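You operate a simulated robot arm through the tools that you are given. There is no shell and no other tool.

You run a simulated robot arm. Do the job below in one go: nothing can be reset, and whatever is moved stays where it is left.

JOB
Stir two scoops of soda into the cooker's water with the paddle.
Fine: use the green scoop and put it back, close the jar, stand the paddle in the grey cup; leave the controls.

Only the result counts: the job must be done as asked and must still hold three seconds after the hand-in. Knocking over, shifting, dropping, spilling or breaking anything else fails it.

ROBOT AND FRAMES
A 6-joint arm with a two-finger parallel gripper, fixed in place. Base frame: the origin is at the foot of the arm, x ahead of it, y to its left, z up. Readings come in mm, degrees, newtons and seconds.
With the tool pointing down near the work surface it reaches from about 320 to 820 mm from the base axis. Its first joint turns from -166.0 to 166.0 degrees. Payload 3.43 kg.
The TCP is the grasp point between the finger pads, 34 mm short of the fingertips. In the tool frame z runs along the fingers and y along their closing line. Largest opening 128 mm; finger width 24, thickness 12; the body of the gripper, 48 by 130 mm, starts 96 mm behind the TCP.
Orientation is that of the tool frame in the base frame, as [roll, pitch, yaw] about the fixed x, y, z axes, in that order (R = Rz(yaw) Ry(pitch) Rx(roll)). With the fingers straight down and closing along the base's y, the tool's x points along the base's -x, its y along +y and its z along -z.

CONTROLS
- The arm moves only by the tool play_rows. Its argument "series" is a list of rows, each an object (a shift or turn left out is 0, a gripper value left out holds the last) with "xyz": the shift along the tool's x, y, z in units of 150 mm (1.0 is 150 mm), a list of three; "angular": the turn, a rotation vector about the tool's x, y, z in units of 180 degrees (1.0 is 180 degrees), a list of three; "grip": the gripper command, from -1 (shut) to 1 (fully open), values between in proportion. In form: [{"xyz": [tx, ty, tz], "angular": [ax, ay, az], "grip": grip}, ...]. A call has 1 to 20 rows; each row is the pose to reach, as a shift and turn from the pose commanded when the call began, along the tool's axes at that moment. A call with a number of a shift or a turn outside -1 to 1 is refused whole. A row lasts 0.2 s, in which the tool goes at most 50 mm and 8.6 degrees; a call with a longer step from one row to the next is refused whole, and so is a gripper value outside its range. A pose out of reach is approached as far as the arm can. The call stops where the force on the tool passes 90 N (or 10 N more than at its start, if that is more) or the arm is blocked; 0.2 s more then pass. The fingers move at their own pace (about 45 mm/s each) and stop on an object; they squeeze with about 31 N. The grip force told is the motor's: it shows also when the fingers shut on nothing. Time passes only in rows, and 0.2 s behind the last, so rows that repeat a pose let the fingers close. It gives the time, the measured TCP pose, the force on the tool (base axes), the opening and the grip force at its end, in the units of the frame above (readings bear some noise), with the torque about the TCP (base axes, N m) and any sound that the robot's microphone picked up.
- Cameras (640 x 400 px; columns grow to the right, rows downward): "scene" is fixed at [399.5, -499.8, 1481.8]; the picture's right is [-0.29, -0.96, 0.00], its down [-0.86, 0.26, -0.45] and it looks along [0.43, -0.13, -0.89] (base axes); focal length 214 px, centre (320, 200). "wrist" rides on the gripper at [76, -11, -160] in the tool frame; the picture's right is [0.15, 0.99, 0.00], its down [-0.88, 0.13, -0.46] and it looks along [-0.45, 0.07, 0.89] (tool axes); focal length 234 px, centre (320, 200). There is no depth. A picture from a camera that has moved, and an enlarged one, comes with that camera's place and axes in the base frame and with its lens.
- snapshot(camera): a new picture of that camera. The clock stands still meanwhile.
- zoom(camera, box): a new picture of the part [left, top, right, bottom] of that camera's present view, enlarged. The clock stands still meanwhile.
- sign_off(): hands the job in; it is judged then, once.

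Places have to be worked out from the pictures, the camera data and where the tool is seen. Open the gripper and draw the arm clear of the work before you hand the job in, unless the task says otherwise.

The tools are called after ">>>" by a JSON object that holds its "op" and its "data". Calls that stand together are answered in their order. play_rows: Moves the arm, as the interface text tells. Its arguments: {"type":"object","properties":{"series":{"type":"array","items":{"type":"object","properties":{"xyz":{"type":"array","items":{"type":"number"}},"angular":{"type":"array","items":{"type":"number"}},"grip":{"type":"number"}}}}},"required":["series"]} The other tools are called the same way: snapshot (camera) takes a picture; zoom (camera, box) takes an enlarged picture of a part of a camera's view; sign_off () hands the job in.

At the start:

```text
time: 0.0
ee_pos: [358.9, 118.7, 1264.1]
tool_rot: [-180.0, 0.0, -180.0]
force: [-0.4, 0.1, 0.4]
wrist_torque: [0.01, 0.0, -0.03]
width: 127.8
finger_force: 0.1
```

scene: 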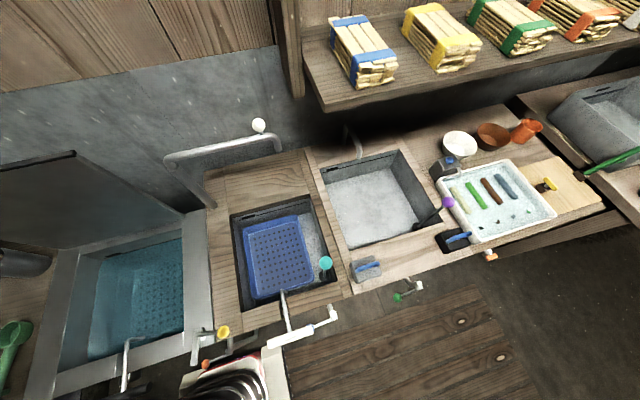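
wrist: 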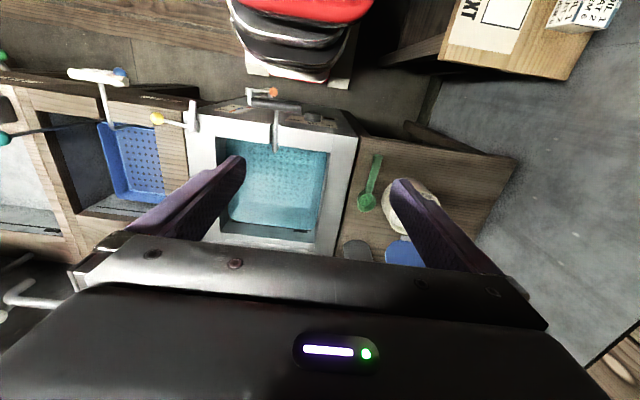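

I'll look at the scene in detail before moving anything.

>>> {"op": "zoom", "data": {"camera": "scene", "box": [0, 200, 240, 400]}}

>>> {"op": "zoom", "data": {"camera": "scene", "box": [200, 100, 440, 350]}}

>>> {"op": "zoom", "data": {"camera": "scene", "box": [400, 80, 640, 300]}}

>>> {"op": "zoom", "data": {"camera": "wrist", "box": [300, 100, 540, 280]}}

>>> {"op": "zoom", "data": {"camera": "wrist", "box": [0, 40, 240, 280]}}

```text
2.00 times, centred on (120, 300) of scene
camera zoom: at [399.5, -499.8, 1481.8], right [-0.29, -0.96, 0.0], down [-0.86, 0.26, -0.45], along [0.43, -0.13, -0.89], focal length 429 px, centre (720, 0)
```

zoom: 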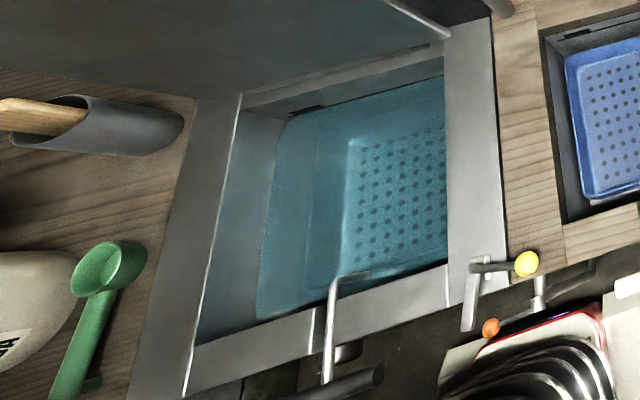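

```text
1.60 times, centred on (320, 225) of scene
camera zoom: at [399.5, -499.8, 1481.8], right [-0.29, -0.96, 0.0], down [-0.86, 0.26, -0.45], along [0.43, -0.13, -0.89], focal length 343 px, centre (320, 160)
```

zoom: 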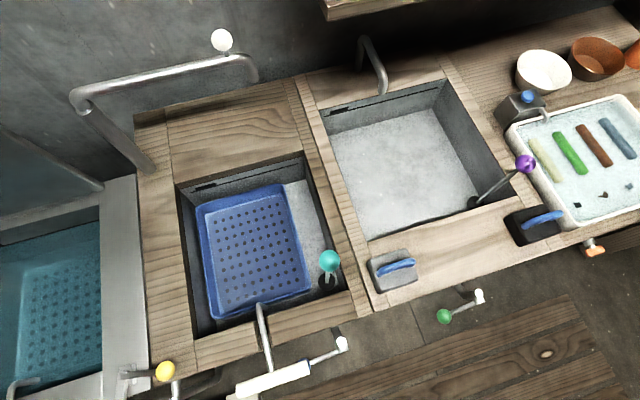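

```text
1.82 times, centred on (520, 190) of scene
camera zoom: at [399.5, -499.8, 1481.8], right [-0.29, -0.96, 0.0], down [-0.86, 0.26, -0.45], along [0.43, -0.13, -0.89], focal length 390 px, centre (-44, 218)
```

zoom: 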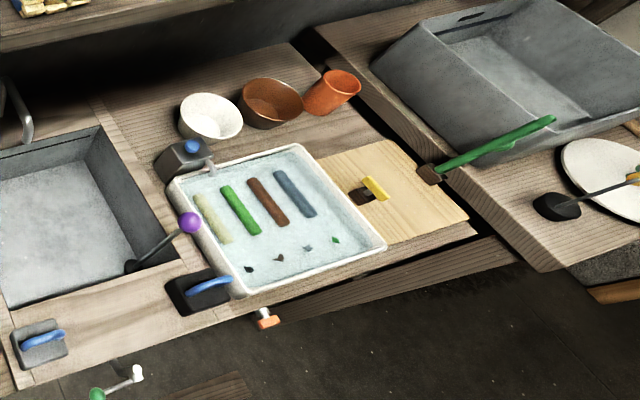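

```text
2.22 times, centred on (420, 190) of wrist
camera zoom: at [284.1, 106.2, 1424.3], right [-0.15, 0.99, 0.0], down [0.88, 0.13, 0.46], along [0.45, 0.07, -0.89], focal length 520 px, centre (98, 222)
```

zoom: 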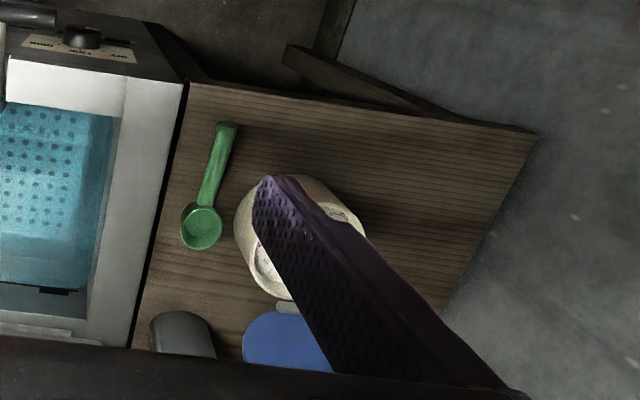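

```text
1.67 times, centred on (120, 160) of wrist
camera zoom: at [284.1, 106.2, 1424.3], right [-0.15, 0.99, 0.0], down [0.88, 0.13, 0.46], along [0.45, 0.07, -0.89], focal length 390 px, centre (653, 267)
```

zoom: 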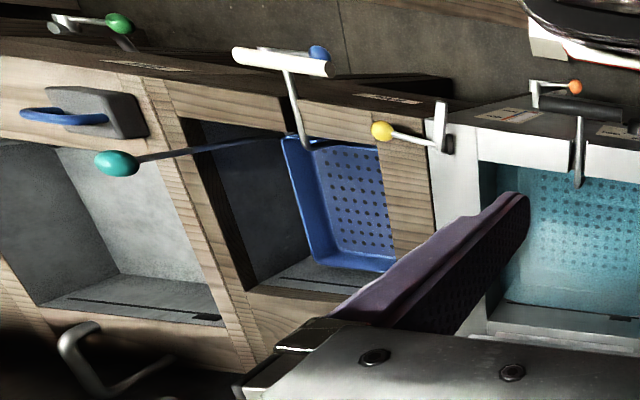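

The scoop lies on a board left of the cooker at about (575, 293, 815), near the jar, a blue lid and the grey cup that holds the paddle. I'll move the hand left and stay high for a clear view of that area.

>>> {"op": "play_rows", "data": {"series": [{"xyz": [0, 0.3, 0]}, {"xyz": [0, 0.6, 0]}, {"xyz": [0, 0.9, 0]}, {"xyz": [0, 0.95, 0]}]}}

>>> {"op": "snapshot", "data": {"camera": "wrist"}}

>>> {"op": "snapshot", "data": {"camera": "scene"}}

```text
time: 1.0
ee_pos: [358.8, 259.3, 1266.6]
tool_rot: [180.0, 0.0, -179.9]
force: [-0.5, -0.6, 0.1]
wrist_torque: [0.03, 0.0, 0.01]
width: 127.7
finger_force: 0.1
```

```text
taken
camera wrist: at [282.4, 247.7, 1426.3], right [-0.15, 0.99, 0.0], down [0.88, 0.13, 0.46], along [0.45, 0.07, -0.89], focal length 234 px, centre (320, 200)
```

wrist: 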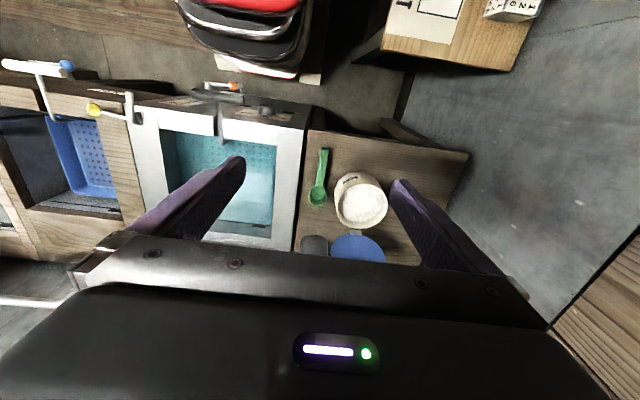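

```text
taken
```

scene: 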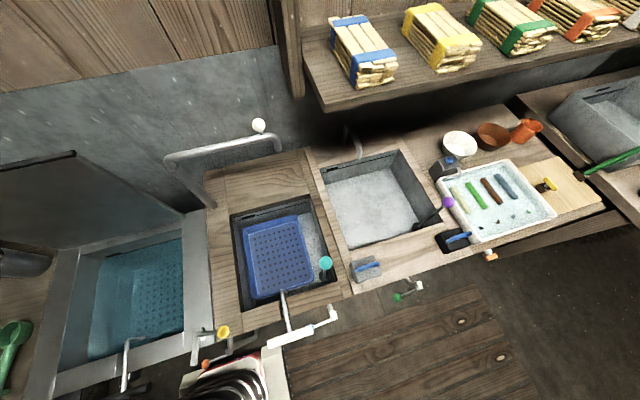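

The jar is open and full of soda, with the scoop and lid beside it. I'll tilt the hand so the camera looks further ahead and shows the cup, paddle and lid clear of the fingers.

>>> {"op": "play_rows", "data": {"series": [{"xyz": [0.1, 0.2, 0], "angular": [0, -0.045, 0]}, {"xyz": [0.2, 0.3, 0], "angular": [0, -0.09, 0]}, {"xyz": [0.3, 0.3, 0], "angular": [0, -0.135, 0]}, {"xyz": [0.3, 0.3, 0], "angular": [0, -0.16, 0]}]}}

>>> {"op": "snapshot", "data": {"camera": "wrist"}}

```text
time: 2.0
ee_pos: [315.2, 306.9, 1266.5]
tool_rot: [179.9, 28.9, -180.0]
force: [-0.7, 0.4, -0.7]
wrist_torque: [0.01, 0.02, -0.02]
width: 127.7
finger_force: 0.0
```

```text
taken
camera wrist: at [171.4, 294.7, 1369.1], right [-0.13, 0.99, -0.07], down [0.55, 0.13, 0.82], along [0.83, 0.07, -0.56], focal length 234 px, centre (320, 200)
```

wrist: 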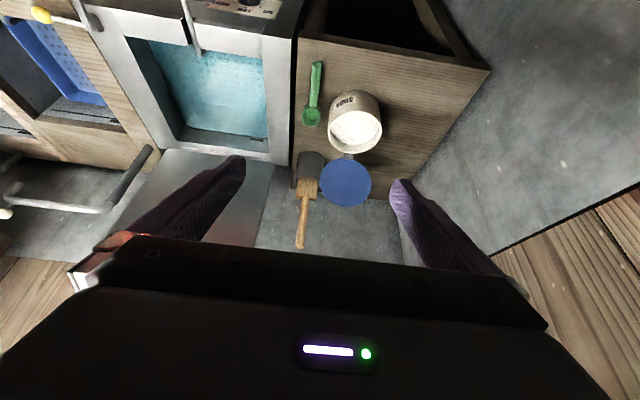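

>>> {"op": "zoom", "data": {"camera": "wrist", "box": [260, 40, 420, 260]}}

>>> {"op": "zoom", "data": {"camera": "wrist", "box": [100, 0, 300, 170]}}

```text
1.82 times, centred on (340, 150) of wrist
camera zoom: at [171.4, 294.7, 1369.1], right [-0.13, 0.99, -0.07], down [0.55, 0.13, 0.82], along [0.83, 0.07, -0.56], focal length 426 px, centre (284, 291)
```

zoom: 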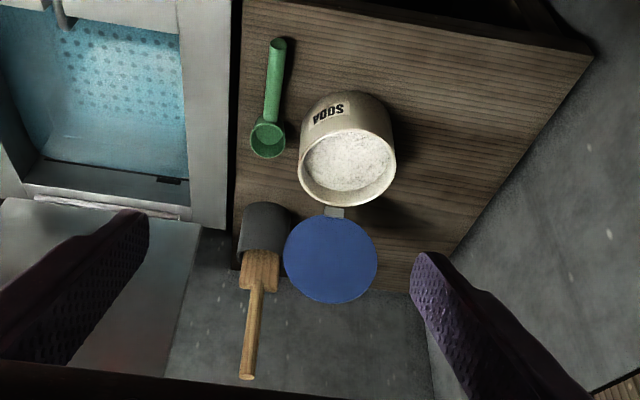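

```text
2.35 times, centred on (200, 85) of wrist
camera zoom: at [171.4, 294.7, 1369.1], right [-0.13, 0.99, -0.07], down [0.55, 0.13, 0.82], along [0.83, 0.07, -0.56], focal length 551 px, centre (602, 471)
```

zoom: 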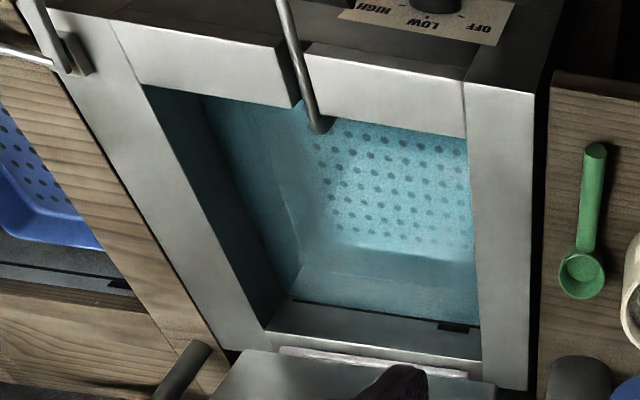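

The paddle stands blade-down in the grey cup, and the jar has a hinged blue lid leaning back away from the robot. I'll take closer enlargements of each.

>>> {"op": "zoom", "data": {"camera": "wrist", "box": [285, 50, 345, 140]}}

>>> {"op": "zoom", "data": {"camera": "wrist", "box": [315, 80, 395, 210]}}

>>> {"op": "zoom", "data": {"camera": "wrist", "box": [280, 140, 340, 255]}}

>>> {"op": "zoom", "data": {"camera": "scene", "box": [0, 220, 80, 400]}}

```text
4.44 times, centred on (315, 95) of wrist
camera zoom: at [171.4, 294.7, 1369.1], right [-0.13, 0.99, -0.07], down [0.55, 0.13, 0.82], along [0.83, 0.07, -0.56], focal length 1041 px, centre (342, 667)
```

zoom: 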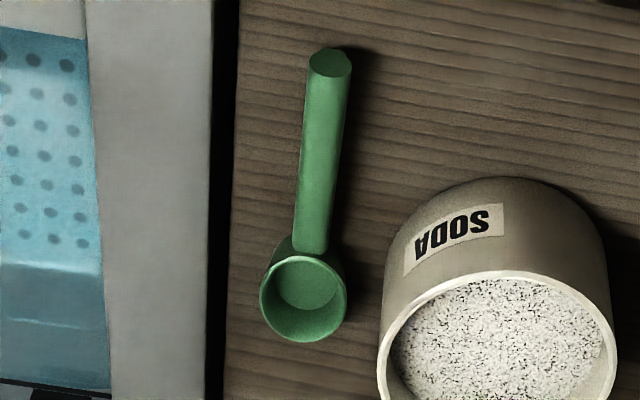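

```text
3.08 times, centred on (355, 145) of wrist
camera zoom: at [171.4, 294.7, 1369.1], right [-0.13, 0.99, -0.07], down [0.55, 0.13, 0.82], along [0.83, 0.07, -0.56], focal length 720 px, centre (212, 369)
```

zoom: 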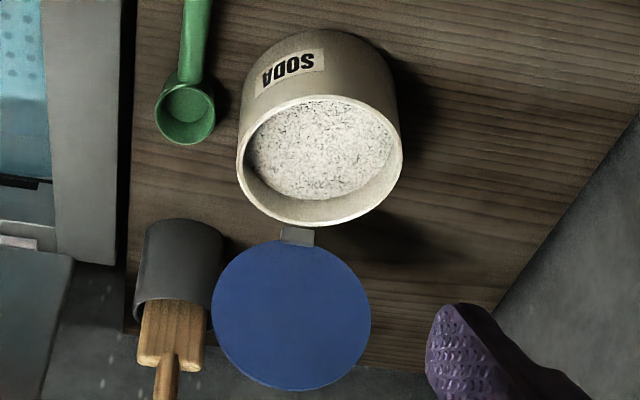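

```text
3.48 times, centred on (310, 198) of wrist
camera zoom: at [171.4, 294.7, 1369.1], right [-0.13, 0.99, -0.07], down [0.55, 0.13, 0.82], along [0.83, 0.07, -0.56], focal length 814 px, centre (355, 209)
```

zoom: 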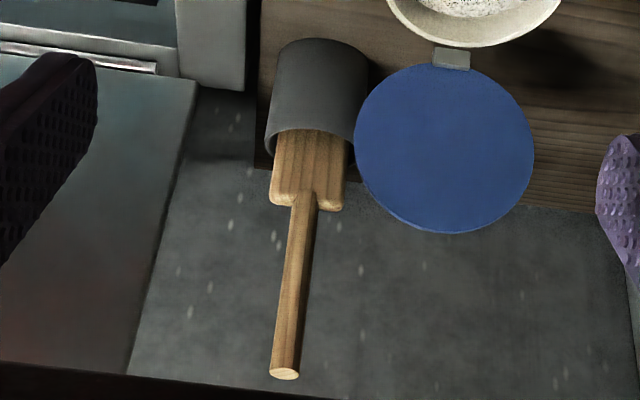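

```text
2.22 times, centred on (40, 310) of scene
camera zoom: at [399.5, -499.8, 1481.8], right [-0.29, -0.96, 0.0], down [-0.86, 0.26, -0.45], along [0.43, -0.13, -0.89], focal length 477 px, centre (942, -44)
```

zoom: 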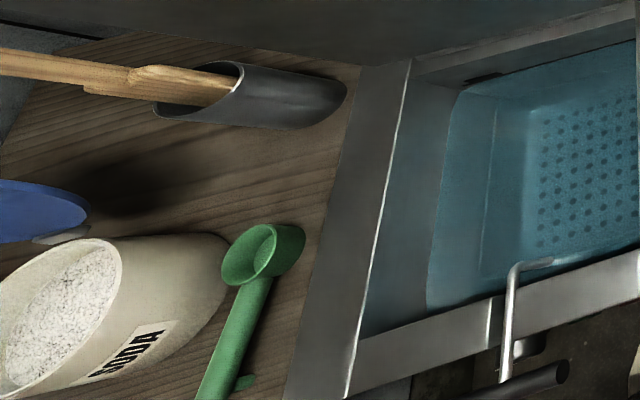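

Bowl rim triangulates to about (573, 285, 832). I'll take more scene zooms past the picture's edge to fix the handle, the jar and the paddle.

>>> {"op": "zoom", "data": {"camera": "scene", "box": [0, 396, 160, 400]}}

>>> {"op": "zoom", "data": {"camera": "scene", "box": [0, 240, 4, 400]}}

>>> {"op": "zoom", "data": {"camera": "scene", "box": [0, 200, 4, 300]}}

>>> {"op": "zoom", "data": {"camera": "scene", "box": [60, 220, 220, 400]}}

```text
4.00 times, centred on (80, 398) of scene
camera zoom: at [399.5, -499.8, 1481.8], right [-0.29, -0.96, 0.0], down [-0.86, 0.26, -0.45], along [0.43, -0.13, -0.89], focal length 858 px, centre (1280, -592)
```

zoom: 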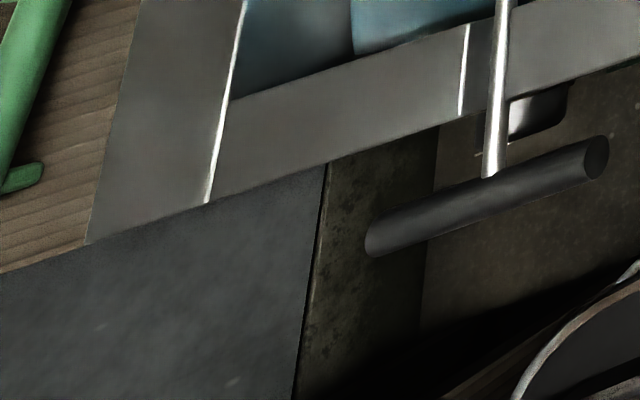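

```text
2.50 times, centred on (2, 320) of scene
camera zoom: at [399.5, -499.8, 1481.8], right [-0.29, -0.96, 0.0], down [-0.86, 0.26, -0.45], along [0.43, -0.13, -0.89], focal length 536 px, centre (1115, -100)
```

zoom: 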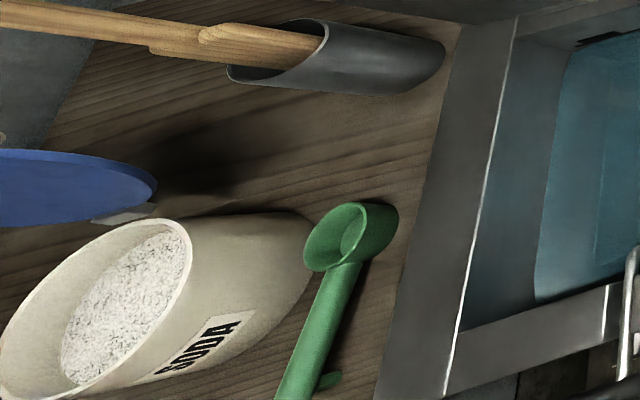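

```text
4.00 times, centred on (2, 250) of scene
camera zoom: at [399.5, -499.8, 1481.8], right [-0.29, -0.96, 0.0], down [-0.86, 0.26, -0.45], along [0.43, -0.13, -0.89], focal length 858 px, centre (1592, 0)
```

zoom: 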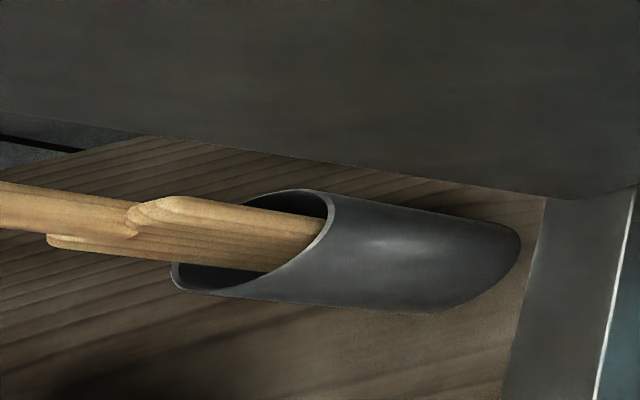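

```text
2.22 times, centred on (140, 310) of scene
camera zoom: at [399.5, -499.8, 1481.8], right [-0.29, -0.96, 0.0], down [-0.86, 0.26, -0.45], along [0.43, -0.13, -0.89], focal length 477 px, centre (720, -44)
```

zoom: 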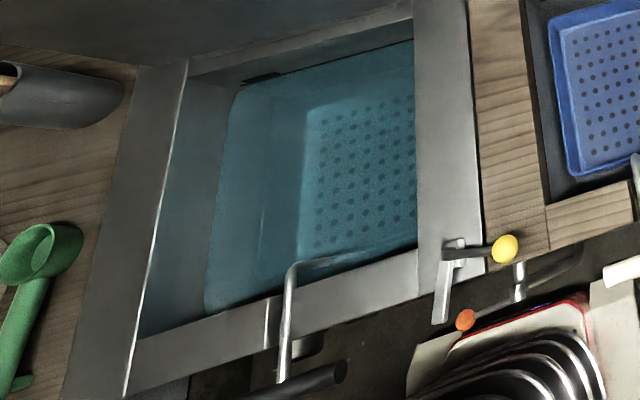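

The cup rim centre comes out at about (755, 298, 915) and the paddle handle rises above it. I'll return the hand to vertical and descend over the board for a closer second viewpoint.

>>> {"op": "play_rows", "data": {"series": [{"xyz": [0, 0, 0.25], "angular": [0, 0.04, 0]}, {"xyz": [0, 0, 0.5], "angular": [0, 0.08, 0]}, {"xyz": [0, 0, 0.75], "angular": [0, 0.12, 0]}, {"xyz": [0, 0, 0.9], "angular": [0, 0.16, 0]}, {"xyz": [0, 0, 0.9], "angular": [0, 0.16, 0]}]}}

>>> {"op": "snapshot", "data": {"camera": "wrist"}}

>>> {"op": "zoom", "data": {"camera": "wrist", "box": [240, 80, 420, 260]}}

```text
time: 3.2
ee_pos: [375.3, 305.6, 1148.0]
tool_rot: [-180.0, 0.0, 180.0]
force: [-0.7, 0.0, -0.4]
wrist_torque: [-0.01, 0.0, 0.01]
width: 127.9
finger_force: 0.1
```

```text
taken
camera wrist: at [301.0, 293.7, 1307.1], right [-0.15, 0.99, 0.0], down [0.88, 0.13, 0.46], along [0.45, 0.07, -0.89], focal length 234 px, centre (320, 200)
```

wrist: 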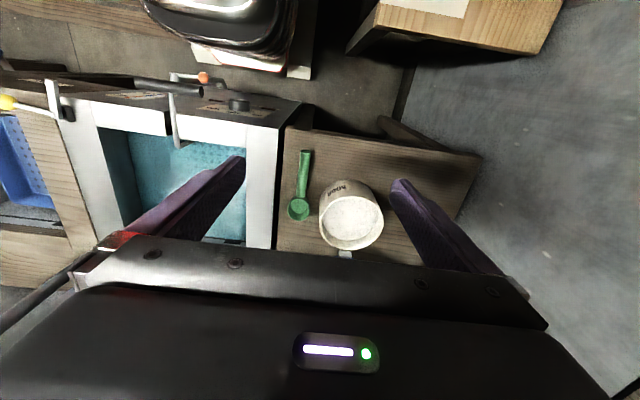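

```text
2.22 times, centred on (330, 170) of wrist
camera zoom: at [301.0, 293.7, 1307.1], right [-0.15, 0.99, 0.0], down [0.88, 0.13, 0.46], along [0.45, 0.07, -0.89], focal length 520 px, centre (298, 267)
```

zoom: 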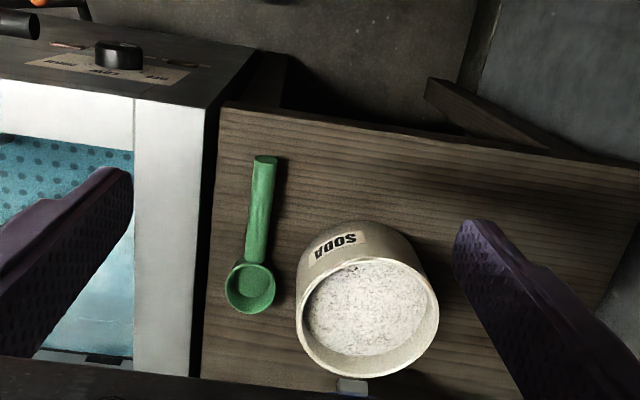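

The scoop handle runs along x from its tip at (439, 283, 819) to the bowl at (573, 285), with the board at z≈800. The jar rim centre is (571, 405, 868). I want to hold the handle nearly in line with the tool so that turning the wrist pours, so I'll test in free air that the arm can tilt forward about 75°.

>>> {"op": "play_rows", "data": {"series": [{"xyz": [-0.08, 0, 0], "angular": [0, -0.046, 0]}, {"xyz": [-0.16, 0, 0], "angular": [0, -0.092, 0]}, {"xyz": [-0.24, 0, 0], "angular": [0, -0.138, 0]}, {"xyz": [-0.32, 0, 0], "angular": [0, -0.184, 0]}, {"xyz": [-0.4, 0, 0], "angular": [0, -0.23, 0]}, {"xyz": [-0.48, 0, 0], "angular": [0, -0.276, 0]}, {"xyz": [-0.56, 0, 0], "angular": [0, -0.322, 0]}, {"xyz": [-0.6, 0, 0], "angular": [0, -0.368, 0]}, {"xyz": [-0.6, 0, 0], "angular": [0, -0.414, 0]}, {"xyz": [-0.6, 0, 0], "angular": [0, -0.414, 0]}]}}

>>> {"op": "snapshot", "data": {"camera": "wrist"}}

>>> {"op": "snapshot", "data": {"camera": "scene"}}

```text
time: 5.4
ee_pos: [470.2, 306.0, 1147.2]
tool_rot: [-180.0, 74.5, -179.9]
force: [-0.7, -0.6, 0.4]
wrist_torque: [0.01, -0.01, 0.03]
width: 128.2
finger_force: 0.1
```

```text
taken
camera wrist: at [295.5, 293.9, 1115.2], right [-0.04, 0.99, -0.14], down [-0.21, 0.13, 0.97], along [0.98, 0.07, 0.2], focal length 234 px, centre (320, 200)
```

wrist: 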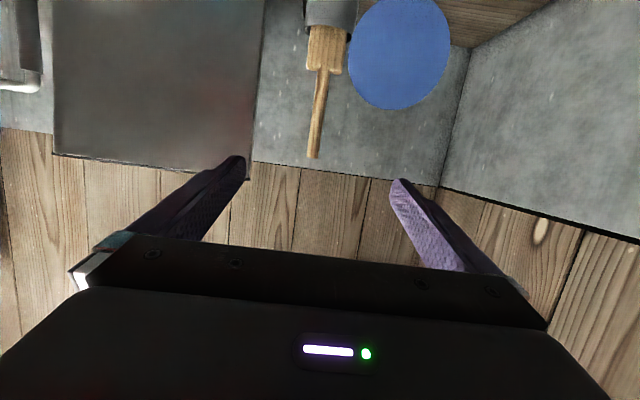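

```text
taken
```

scene: 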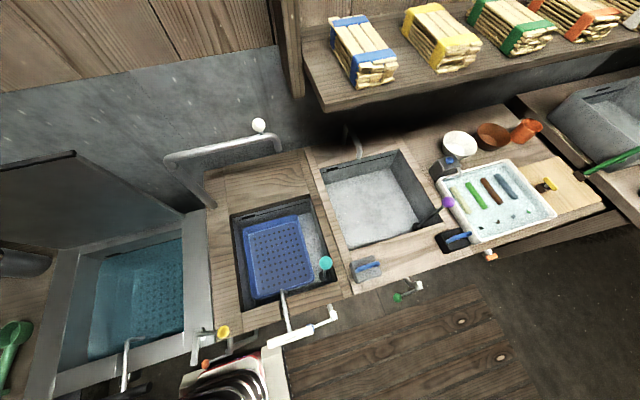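

The arm reaches that tilt, and the view shows the paddle handle and the lid well. I'll enlarge them.

>>> {"op": "zoom", "data": {"camera": "wrist", "box": [290, 0, 460, 170]}}

>>> {"op": "zoom", "data": {"camera": "wrist", "box": [300, 0, 500, 4]}}

```text
2.35 times, centred on (375, 85) of wrist
camera zoom: at [295.5, 293.9, 1115.2], right [-0.04, 0.99, -0.14], down [-0.21, 0.13, 0.97], along [0.98, 0.07, 0.2], focal length 551 px, centre (191, 471)
```

zoom: 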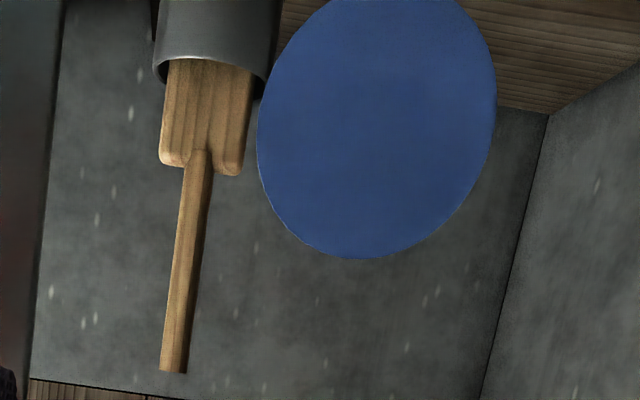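

```text
3.20 times, centred on (400, 2) of wrist
camera zoom: at [295.5, 293.9, 1115.2], right [-0.04, 0.99, -0.14], down [-0.21, 0.13, 0.97], along [0.98, 0.07, 0.2], focal length 749 px, centre (64, 834)
```

zoom: 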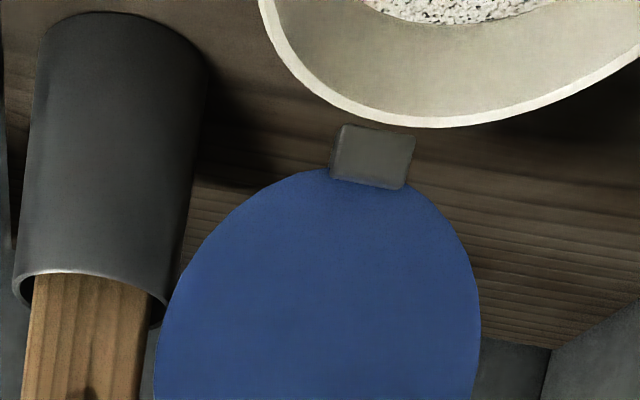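

Using the scene camera's wide baseline, I get the jar rim at about (554, 399, 892), soda about 20 mm below it, and the lid hinge at (629, 397, 900). The paddle's handle top is near (761, 300, 1127). I'll check the scoop handle tip and foot in scene enlargements.

>>> {"op": "zoom", "data": {"camera": "scene", "box": [0, 350, 4, 400]}}

>>> {"op": "zoom", "data": {"camera": "scene", "box": [0, 390, 40, 400]}}

>>> {"op": "zoom", "data": {"camera": "scene", "box": [0, 280, 4, 340]}}

```text
8.00 times, centred on (2, 375) of scene
camera zoom: at [399.5, -499.8, 1481.8], right [-0.29, -0.96, 0.0], down [-0.86, 0.26, -0.45], along [0.43, -0.13, -0.89], focal length 1716 px, centre (2864, -1200)
```

zoom: 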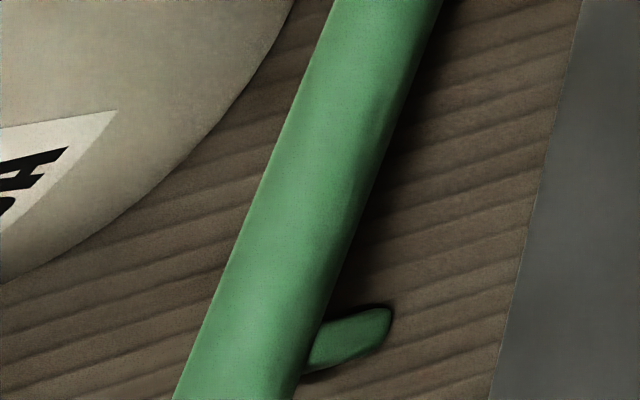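

```text
16.00 times, centred on (20, 395) of scene
camera zoom: at [399.5, -499.8, 1481.8], right [-0.29, -0.96, 0.0], down [-0.86, 0.26, -0.45], along [0.43, -0.13, -0.89], focal length 3432 px, centre (5120, -2920)
```

zoom: 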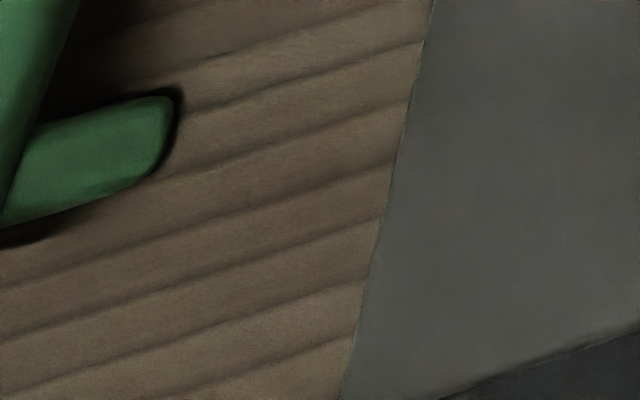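

```text
6.67 times, centred on (2, 310) of scene
camera zoom: at [399.5, -499.8, 1481.8], right [-0.29, -0.96, 0.0], down [-0.86, 0.26, -0.45], along [0.43, -0.13, -0.89], focal length 1430 px, centre (2440, -533)
```

zoom: 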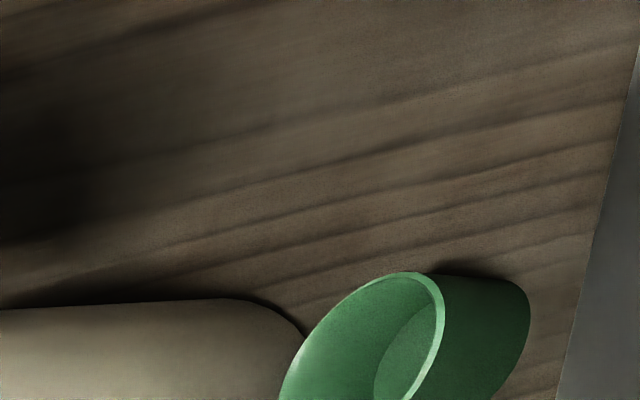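

The handle looks taller than it is wide, about 22 mm in y. I'll bring the tilted hand lower and in front of the board to look at the handle end-on.

>>> {"op": "play_rows", "data": {"series": [{"xyz": [0.2, -0.04, -0.09]}, {"xyz": [0.45, -0.08, -0.18]}, {"xyz": [0.7, -0.12, -0.27]}, {"xyz": [0.931, -0.147, -0.364]}, {"xyz": [0.931, -0.147, -0.364]}]}}

>>> {"op": "snapshot", "data": {"camera": "wrist"}}

```text
time: 6.6
ee_pos: [380.7, 284.0, 1024.9]
tool_rot: [180.0, 74.5, -180.0]
force: [-0.2, -0.7, -0.6]
wrist_torque: [-0.04, 0.01, -0.02]
width: 128.1
finger_force: 0.0
```

```text
taken
camera wrist: at [205.9, 271.3, 994.0], right [-0.04, 0.99, -0.14], down [-0.2, 0.13, 0.97], along [0.98, 0.07, 0.2], focal length 234 px, centre (320, 200)
```

wrist: 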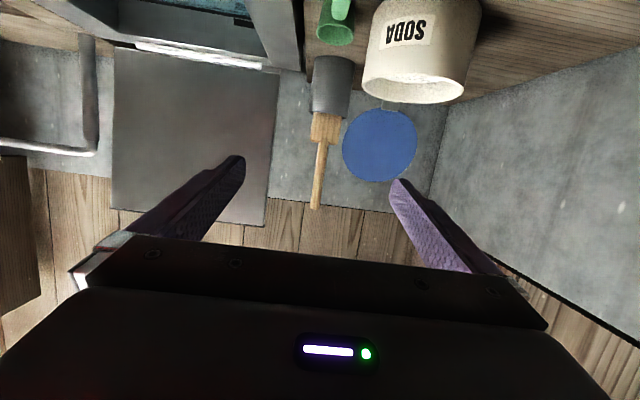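

I'll lower another 120 mm, still clear in front of the board, for the end-on view of the handle.

>>> {"op": "play_rows", "data": {"series": [{"xyz": [0.26, 0, 0.07]}, {"xyz": [0.52, 0, 0.14]}, {"xyz": [0.771, 0, 0.214]}, {"xyz": [0.771, 0, 0.214]}]}}

>>> {"op": "snapshot", "data": {"camera": "wrist"}}

>>> {"op": "zoom", "data": {"camera": "wrist", "box": [250, 0, 480, 130]}}

```text
time: 7.6
ee_pos: [379.9, 284.2, 906.7]
tool_rot: [179.9, 74.6, 179.9]
force: [0.1, 0.2, -0.5]
wrist_torque: [0.02, 0.0, 0.01]
width: 127.8
finger_force: 0.0
```

```text
taken
camera wrist: at [206.6, 272.3, 875.4], right [-0.04, 0.99, -0.14], down [-0.2, 0.13, 0.97], along [0.98, 0.07, 0.2], focal length 234 px, centre (320, 200)
```

wrist: 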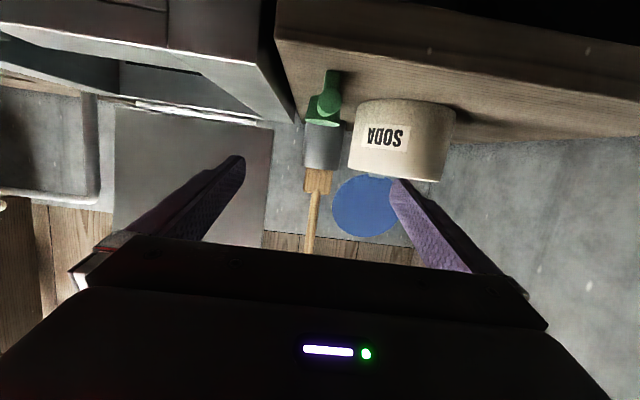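

```text
2.78 times, centred on (365, 65) of wrist
camera zoom: at [206.6, 272.3, 875.4], right [-0.04, 0.99, -0.14], down [-0.2, 0.13, 0.97], along [0.98, 0.07, 0.2], focal length 652 px, centre (195, 576)
```

zoom: 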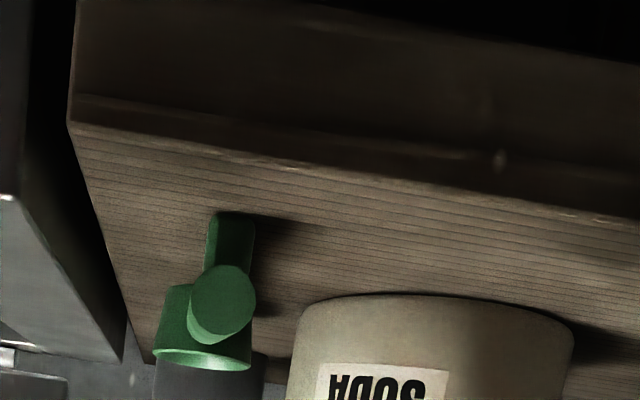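

The end-on view is clear: a round handle about 22 mm across, its end centred at (437, 284, 828) and resting on a small leg, with the board at z≈800. I'll narrow the fingers to about 48 mm and drop to handle height in front of the board.

>>> {"op": "play_rows", "data": {"series": [{"xyz": [0, 0, 0], "grip": -0.25}, {"xyz": [0, 0, 0]}, {"xyz": [0, 0, 0]}, {"xyz": [0, 0, 0]}, {"xyz": [0, 0, 0]}, {"xyz": [0.17, 0, 0.046]}, {"xyz": [0.34, 0, 0.092]}, {"xyz": [0.501, 0, 0.138]}, {"xyz": [0.501, 0, 0.138]}]}}

>>> {"op": "snapshot", "data": {"camera": "wrist"}}

>>> {"op": "zoom", "data": {"camera": "scene", "box": [0, 350, 4, 400]}}

```text
time: 9.6
ee_pos: [393.6, 310.8, 873.1]
tool_rot: [-178.7, 74.3, -179.0]
force: [0.9, -0.3, -0.7]
wrist_torque: [0.0, -0.03, -0.01]
width: 48.0
finger_force: 0.1
out of reach, approached as far as the arm can: row 6, 7, 8, 9
```

```text
taken
camera wrist: at [218.1, 299.2, 842.8], right [-0.04, 0.99, -0.15], down [-0.2, 0.14, 0.97], along [0.98, 0.07, 0.19], focal length 234 px, centre (320, 200)
```

wrist: 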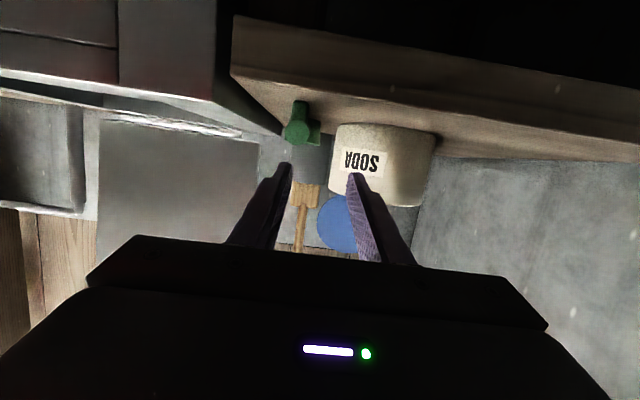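

```text
8.00 times, centred on (2, 375) of scene
camera zoom: at [399.5, -499.8, 1481.8], right [-0.29, -0.96, 0.0], down [-0.86, 0.26, -0.45], along [0.43, -0.13, -0.89], focal length 1716 px, centre (2864, -1200)
```

zoom: 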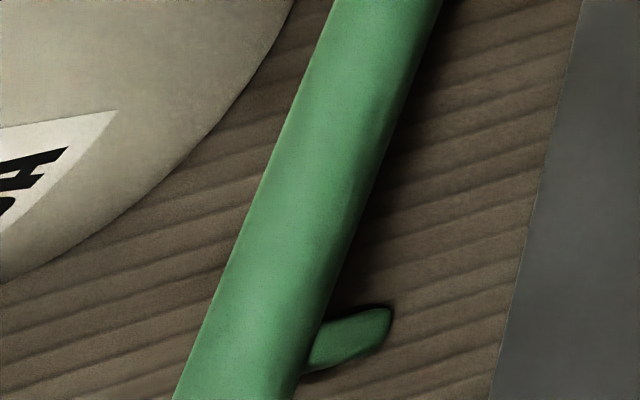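

That spot is too close to the base for this tilt, so the arm stopped short and touched nothing. I'll go up and forward, then straddle the handle from above instead.

>>> {"op": "play_rows", "data": {"series": [{"xyz": [-0.17, 0, 0.12]}, {"xyz": [-0.34, 0, 0.25]}, {"xyz": [-0.518, 0, 0.376]}, {"xyz": [-0.518, 0, 0.376]}]}}

>>> {"op": "snapshot", "data": {"camera": "wrist"}}

```text
time: 10.6
ee_pos: [463.9, 309.3, 930.3]
tool_rot: [179.9, 74.5, -179.9]
force: [-0.8, 0.0, 0.3]
wrist_torque: [0.01, 0.01, 0.0]
width: 48.1
finger_force: 0.0
```

```text
taken
camera wrist: at [290.5, 297.6, 899.6], right [-0.04, 0.99, -0.14], down [-0.2, 0.13, 0.97], along [0.98, 0.07, 0.2], focal length 234 px, centre (320, 200)
```

wrist: 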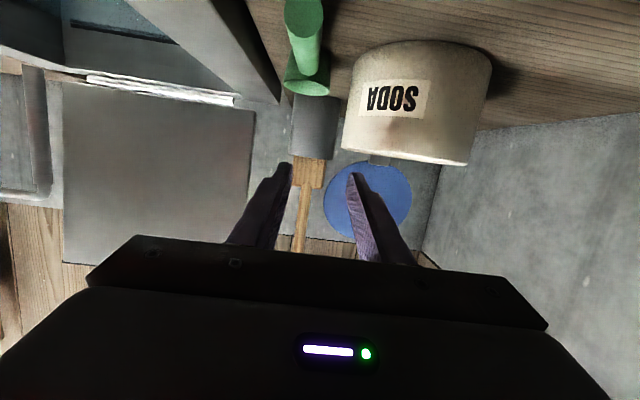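

The arm is now at (464, 309, 930) with the tilt intact. I'll shift over the handle at y≈284 and partway down, then check alignment.

>>> {"op": "play_rows", "data": {"series": [{"xyz": [0.02, -0.169, 0.0]}, {"xyz": [0.14, -0.169, 0.013]}, {"xyz": [0.269, -0.169, 0.027]}, {"xyz": [0.269, -0.169, 0.027]}]}}

>>> {"op": "snapshot", "data": {"camera": "wrist"}}

>>> {"op": "zoom", "data": {"camera": "scene", "box": [0, 300, 4, 400]}}

```text
time: 11.6
ee_pos: [458.8, 284.1, 891.9]
tool_rot: [180.0, 74.6, 179.9]
force: [0.6, 0.2, 0.6]
wrist_torque: [-0.01, 0.0, -0.01]
width: 48.0
finger_force: 0.0
```

```text
taken
camera wrist: at [284.8, 272.9, 861.1], right [-0.04, 0.99, -0.14], down [-0.2, 0.13, 0.97], along [0.98, 0.07, 0.2], focal length 234 px, centre (320, 200)
```

wrist: 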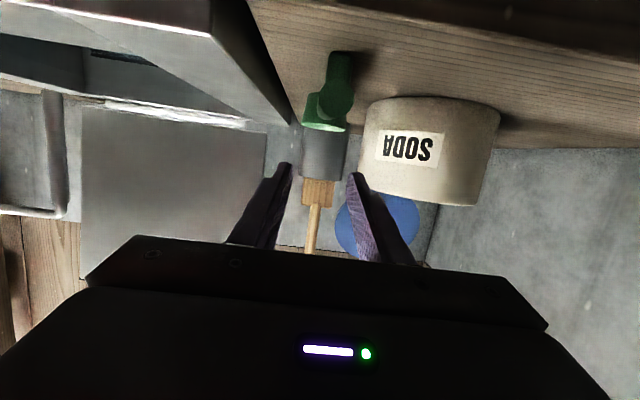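

```text
4.00 times, centred on (2, 350) of scene
camera zoom: at [399.5, -499.8, 1481.8], right [-0.29, -0.96, 0.0], down [-0.86, 0.26, -0.45], along [0.43, -0.13, -0.89], focal length 858 px, centre (1592, -400)
```

zoom: 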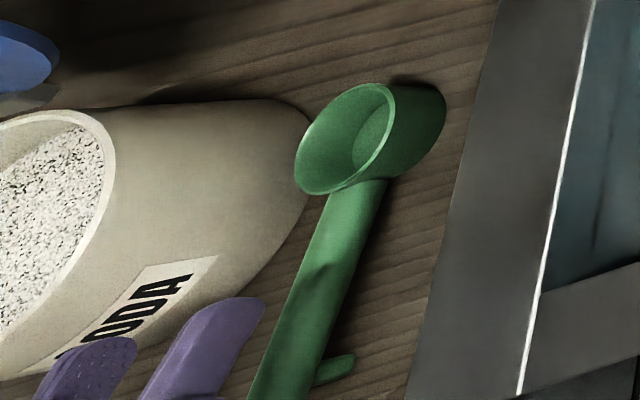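

Seen from the scene camera, the fingertips sit exactly where computed, on either side of the handle line. I'll descend to handle height, still open.

>>> {"op": "play_rows", "data": {"series": [{"xyz": [0.13, 0, 0.037]}, {"xyz": [0.27, 0, 0.075]}, {"xyz": [0.4, 0, 0.11]}, {"xyz": [0.4, 0, 0.11]}]}}

>>> {"op": "snapshot", "data": {"camera": "wrist"}}

>>> {"op": "zoom", "data": {"camera": "scene", "box": [0, 300, 4, 400]}}

```text
time: 12.6
ee_pos: [464.8, 303.8, 846.9]
tool_rot: [-177.1, 73.9, -177.4]
force: [0.0, 0.8, -0.6]
wrist_torque: [0.01, 0.0, 0.01]
width: 48.4
finger_force: 0.0
out of reach, approached as far as the arm can: row 2, 3, 4
```

```text
taken
camera wrist: at [290.9, 292.3, 818.0], right [-0.04, 0.99, -0.15], down [-0.19, 0.14, 0.97], along [0.98, 0.07, 0.19], focal length 234 px, centre (320, 200)
```

wrist: 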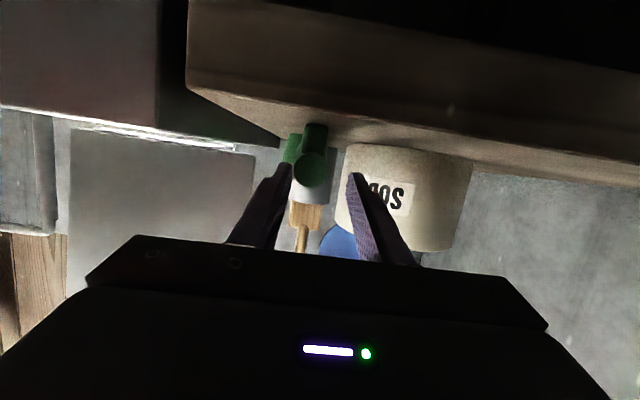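

```text
4.00 times, centred on (2, 350) of scene
camera zoom: at [399.5, -499.8, 1481.8], right [-0.29, -0.96, 0.0], down [-0.86, 0.26, -0.45], along [0.43, -0.13, -0.89], focal length 858 px, centre (1592, -400)
```

zoom: 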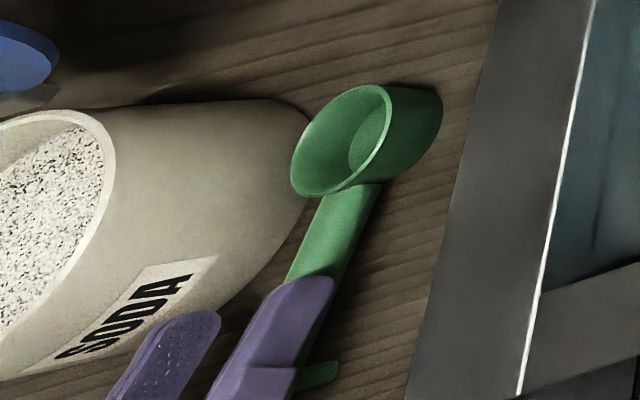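

The last step was out of reach, so the arm drifted to y=304 and the inner finger lightly touched the handle, nudging it about 2 mm. I'll back off sideways and up, then use a smaller tilt.

>>> {"op": "play_rows", "data": {"series": [{"xyz": [-0.06, -0.04, -0.02]}, {"xyz": [-0.2, -0.06, -0.06]}, {"xyz": [-0.384, -0.1, -0.111]}, {"xyz": [-0.384, -0.1, -0.111]}]}}

>>> {"op": "zoom", "data": {"camera": "scene", "box": [0, 300, 4, 400]}}

```text
time: 13.6
ee_pos: [466.0, 288.3, 908.4]
tool_rot: [180.0, 74.5, -179.9]
force: [0.3, -0.1, -0.1]
wrist_torque: [0.0, 0.02, -0.01]
width: 48.0
finger_force: 0.1
```

```text
4.00 times, centred on (2, 350) of scene
camera zoom: at [399.5, -499.8, 1481.8], right [-0.29, -0.96, 0.0], down [-0.86, 0.26, -0.45], along [0.43, -0.13, -0.89], focal length 858 px, centre (1592, -400)
```

zoom: 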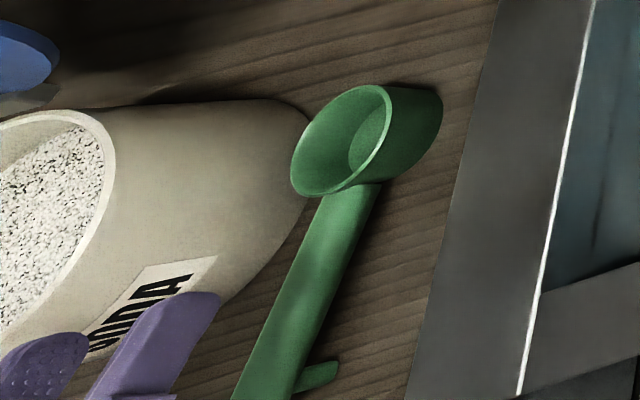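

The scoop only yawed a few degrees. Before grasping, I'll test in free air over the cooker that a reduced tilt of about 55° allows the pouring roll.

>>> {"op": "play_rows", "data": {"series": [{"xyz": [-0.1, -0.15, 0.02], "angular": [0, 0.03, 0]}, {"xyz": [-0.2, -0.35, 0.05], "angular": [0, 0.06, 0]}, {"xyz": [-0.3, -0.55, 0.08], "angular": [0, 0.09, 0]}, {"xyz": [-0.375, -0.75, 0.104], "angular": [0, 0.108, 0]}, {"xyz": [-0.375, -0.933, 0.104], "angular": [0, 0.108, 0]}, {"xyz": [-0.375, -0.933, 0.104], "angular": [0, 0.108, 0]}]}}

```text
time: 15.0
ee_pos: [495.9, 150.6, 960.8]
tool_rot: [180.0, 55.1, -179.9]
force: [-0.3, -0.5, -0.4]
wrist_torque: [-0.01, -0.01, -0.03]
width: 47.7
finger_force: 0.1
```

Reached cleanly at tilt 55°. I'll move a little further over the water and try the pouring roll about the handle axis.

>>> {"op": "play_rows", "data": {"series": [{"xyz": [-0.05, -0.22, 0.07]}, {"xyz": [-0.1, -0.44, 0.15]}, {"xyz": [-0.153, -0.667, 0.219]}, {"xyz": [-0.153, -0.667, 0.219]}]}}

>>> {"op": "play_rows", "data": {"series": [{"angular": [-0.0265, 0, 0.038]}, {"angular": [-0.053, 0, 0.0759]}, {"angular": [-0.0795, 0, 0.1139]}, {"angular": [-0.1059, 0, 0.1518]}, {"angular": [-0.1324, 0, 0.1898]}, {"angular": [-0.1589, 0, 0.2278]}, {"angular": [-0.1854, 0, 0.2657]}, {"angular": [-0.2119, 0, 0.3037]}, {"angular": [-0.2384, 0, 0.3416]}, {"angular": [-0.2648, 0, 0.3796]}, {"angular": [-0.2913, 0, 0.4176]}, {"angular": [-0.3178, 0, 0.4555]}, {"angular": [-0.3443, 0, 0.4935]}, {"angular": [-0.3708, 0, 0.5314]}]}}

>>> {"op": "snapshot", "data": {"camera": "scene"}}

```text
time: 16.0
ee_pos: [539.6, 48.5, 958.8]
tool_rot: [-180.0, 55.2, 180.0]
force: [-0.3, 0.1, 0.3]
wrist_torque: [-0.03, -0.01, 0.02]
width: 47.7
finger_force: 0.1
```

```text
time: 19.0
ee_pos: [538.2, 53.0, 959.9]
tool_rot: [175.3, 55.0, 175.7]
force: [-0.9, 0.0, 0.4]
wrist_torque: [0.0, 0.0, 0.0]
width: 47.8
finger_force: 0.2
out of reach, approached as far as the arm can: row 1, 2, 3, 4, 5, 6, 7, 8, 9, 10, 11, 12, 13, 14
```

```text
taken
```

scene: 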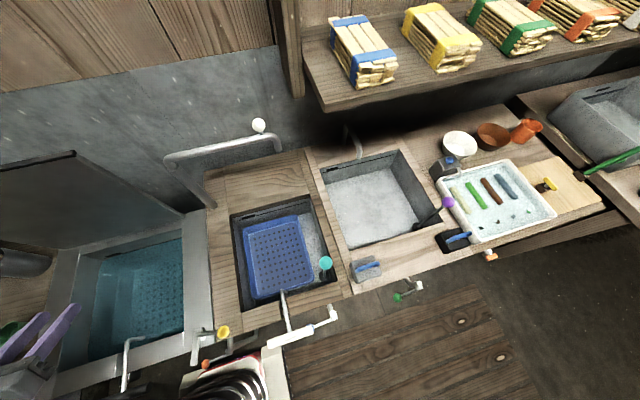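

Rolling that way hits a wrist limit immediately. I'll try the opposite roll direction.

>>> {"op": "play_rows", "data": {"series": [{"angular": [0.0265, 0, -0.038]}, {"angular": [0.053, 0, -0.0759]}, {"angular": [0.0795, 0, -0.1139]}, {"angular": [0.1059, 0, -0.1518]}, {"angular": [0.1324, 0, -0.1898]}, {"angular": [0.1589, 0, -0.2278]}, {"angular": [0.1854, 0, -0.2657]}, {"angular": [0.2119, 0, -0.3037]}, {"angular": [0.2384, 0, -0.3416]}, {"angular": [0.2648, 0, -0.3796]}, {"angular": [0.2913, 0, -0.4176]}, {"angular": [0.3178, 0, -0.4555]}, {"angular": [0.3443, 0, -0.4935]}, {"angular": [0.3708, 0, -0.5314]}]}}

>>> {"op": "zoom", "data": {"camera": "scene", "box": [0, 200, 240, 400]}}

```text
time: 22.0
ee_pos: [538.6, 53.3, 959.7]
tool_rot: [-75.8, -19.5, -127.9]
force: [-0.3, -0.3, -0.1]
wrist_torque: [-0.02, 0.03, -0.04]
width: 47.6
finger_force: 0.0
```

```text
2.00 times, centred on (120, 300) of scene
camera zoom: at [399.5, -499.8, 1481.8], right [-0.29, -0.96, 0.0], down [-0.86, 0.26, -0.45], along [0.43, -0.13, -0.89], focal length 429 px, centre (720, 0)
```

zoom: 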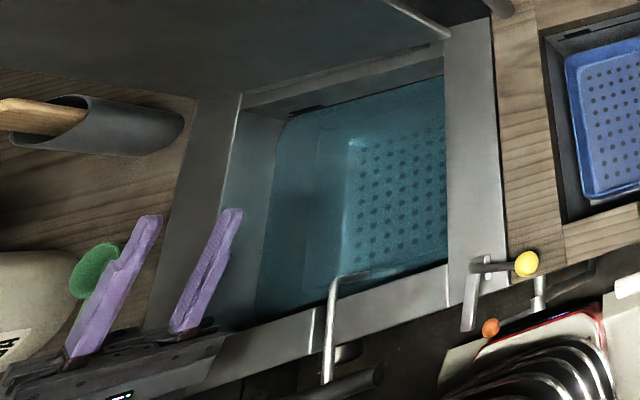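

The negative roll works to about −117°. I'll check it can go further, to about −150°.

>>> {"op": "play_rows", "data": {"series": [{"angular": [0.0265, 0, -0.038]}, {"angular": [0.053, 0, -0.0759]}, {"angular": [0.0795, 0, -0.1139]}, {"angular": [0.1059, 0, -0.1518]}, {"angular": [0.1059, 0, -0.1518]}]}}

>>> {"op": "snapshot", "data": {"camera": "wrist"}}

```text
time: 23.2
ee_pos: [567.6, 66.3, 983.6]
tool_rot: [-50.5, -44.4, -141.5]
force: [0.3, -0.4, 0.6]
wrist_torque: [0.0, 0.0, 0.0]
width: 48.2
finger_force: 0.0
out of reach, approached as far as the arm can: row 3, 4, 5
```

```text
taken
camera wrist: at [394.4, 92.6, 969.3], right [-0.11, -0.89, -0.44], down [0.11, 0.43, -0.9], along [0.99, -0.15, 0.05], focal length 234 px, centre (320, 200)
```

wrist: 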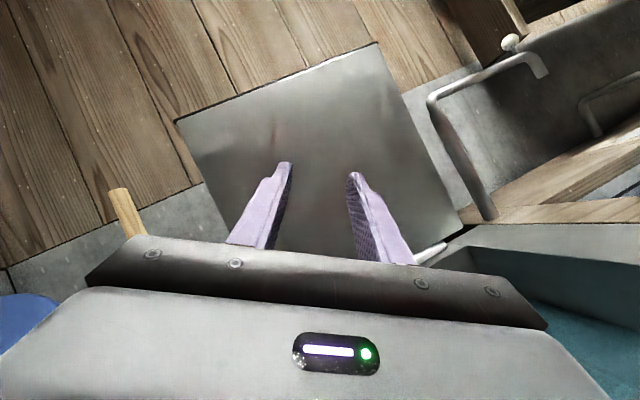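

It can roll to roughly −134° before the limit, enough to empty the bowl. I'll roll back to upright while moving back toward the scoop.

>>> {"op": "play_rows", "data": {"series": [{"xyz": [-0.0163, -0.0439, -0.0456], "angular": [-0.0263, -0.0012, 0.039]}, {"xyz": [-0.0326, -0.0879, -0.0912], "angular": [-0.0526, -0.0025, 0.078]}, {"xyz": [-0.0489, -0.1318, -0.1368], "angular": [-0.0789, -0.0037, 0.117]}, {"xyz": [-0.0652, -0.1758, -0.1824], "angular": [-0.1052, -0.005, 0.156]}, {"xyz": [-0.0815, -0.2197, -0.228], "angular": [-0.1315, -0.0062, 0.195]}, {"xyz": [-0.0978, -0.2636, -0.2735], "angular": [-0.1577, -0.0074, 0.234]}, {"xyz": [-0.1141, -0.3076, -0.3191], "angular": [-0.184, -0.0087, 0.273]}, {"xyz": [-0.1304, -0.3515, -0.3647], "angular": [-0.2103, -0.0099, 0.312]}, {"xyz": [-0.1467, -0.3955, -0.4103], "angular": [-0.2366, -0.0112, 0.351]}, {"xyz": [-0.163, -0.4394, -0.4559], "angular": [-0.2629, -0.0124, 0.39]}, {"xyz": [-0.1793, -0.4833, -0.5015], "angular": [-0.2892, -0.0136, 0.429]}, {"xyz": [-0.1956, -0.5273, -0.5471], "angular": [-0.3155, -0.0149, 0.468]}, {"xyz": [-0.2119, -0.5712, -0.5927], "angular": [-0.3418, -0.0161, 0.507]}, {"xyz": [-0.2282, -0.6152, -0.6383], "angular": [-0.3681, -0.0174, 0.546]}, {"xyz": [-0.2445, -0.6591, -0.6839], "angular": [-0.3944, -0.0186, 0.585]}, {"xyz": [-0.2608, -0.703, -0.7294], "angular": [-0.4206, -0.0198, 0.624]}, {"xyz": [-0.277, -0.747, -0.775], "angular": [-0.447, -0.021, 0.663]}, {"xyz": [-0.277, -0.747, -0.775], "angular": [-0.447, -0.021, 0.663]}]}}

>>> {"op": "snapshot", "data": {"camera": "wrist"}}

```text
time: 27.0
ee_pos: [496.5, 214.7, 961.5]
tool_rot: [-173.9, 57.3, -173.2]
force: [0.0, 0.8, -0.1]
wrist_torque: [0.01, 0.01, 0.0]
width: 47.7
finger_force: 0.2
```

```text
taken
camera wrist: at [320.6, 199.2, 983.8], right [-0.11, 0.98, -0.18], down [0.08, 0.19, 0.98], along [0.99, 0.09, -0.1], focal length 234 px, centre (320, 200)
```

wrist: 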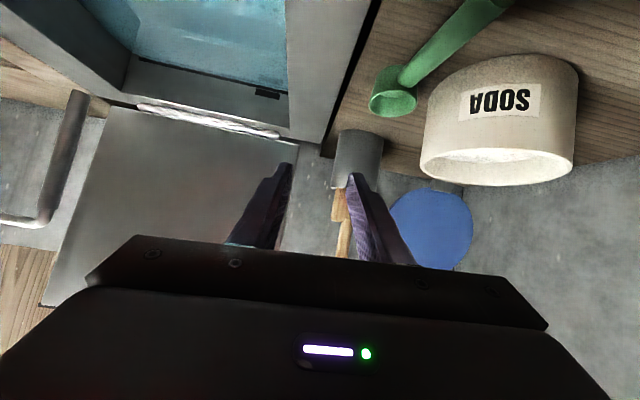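

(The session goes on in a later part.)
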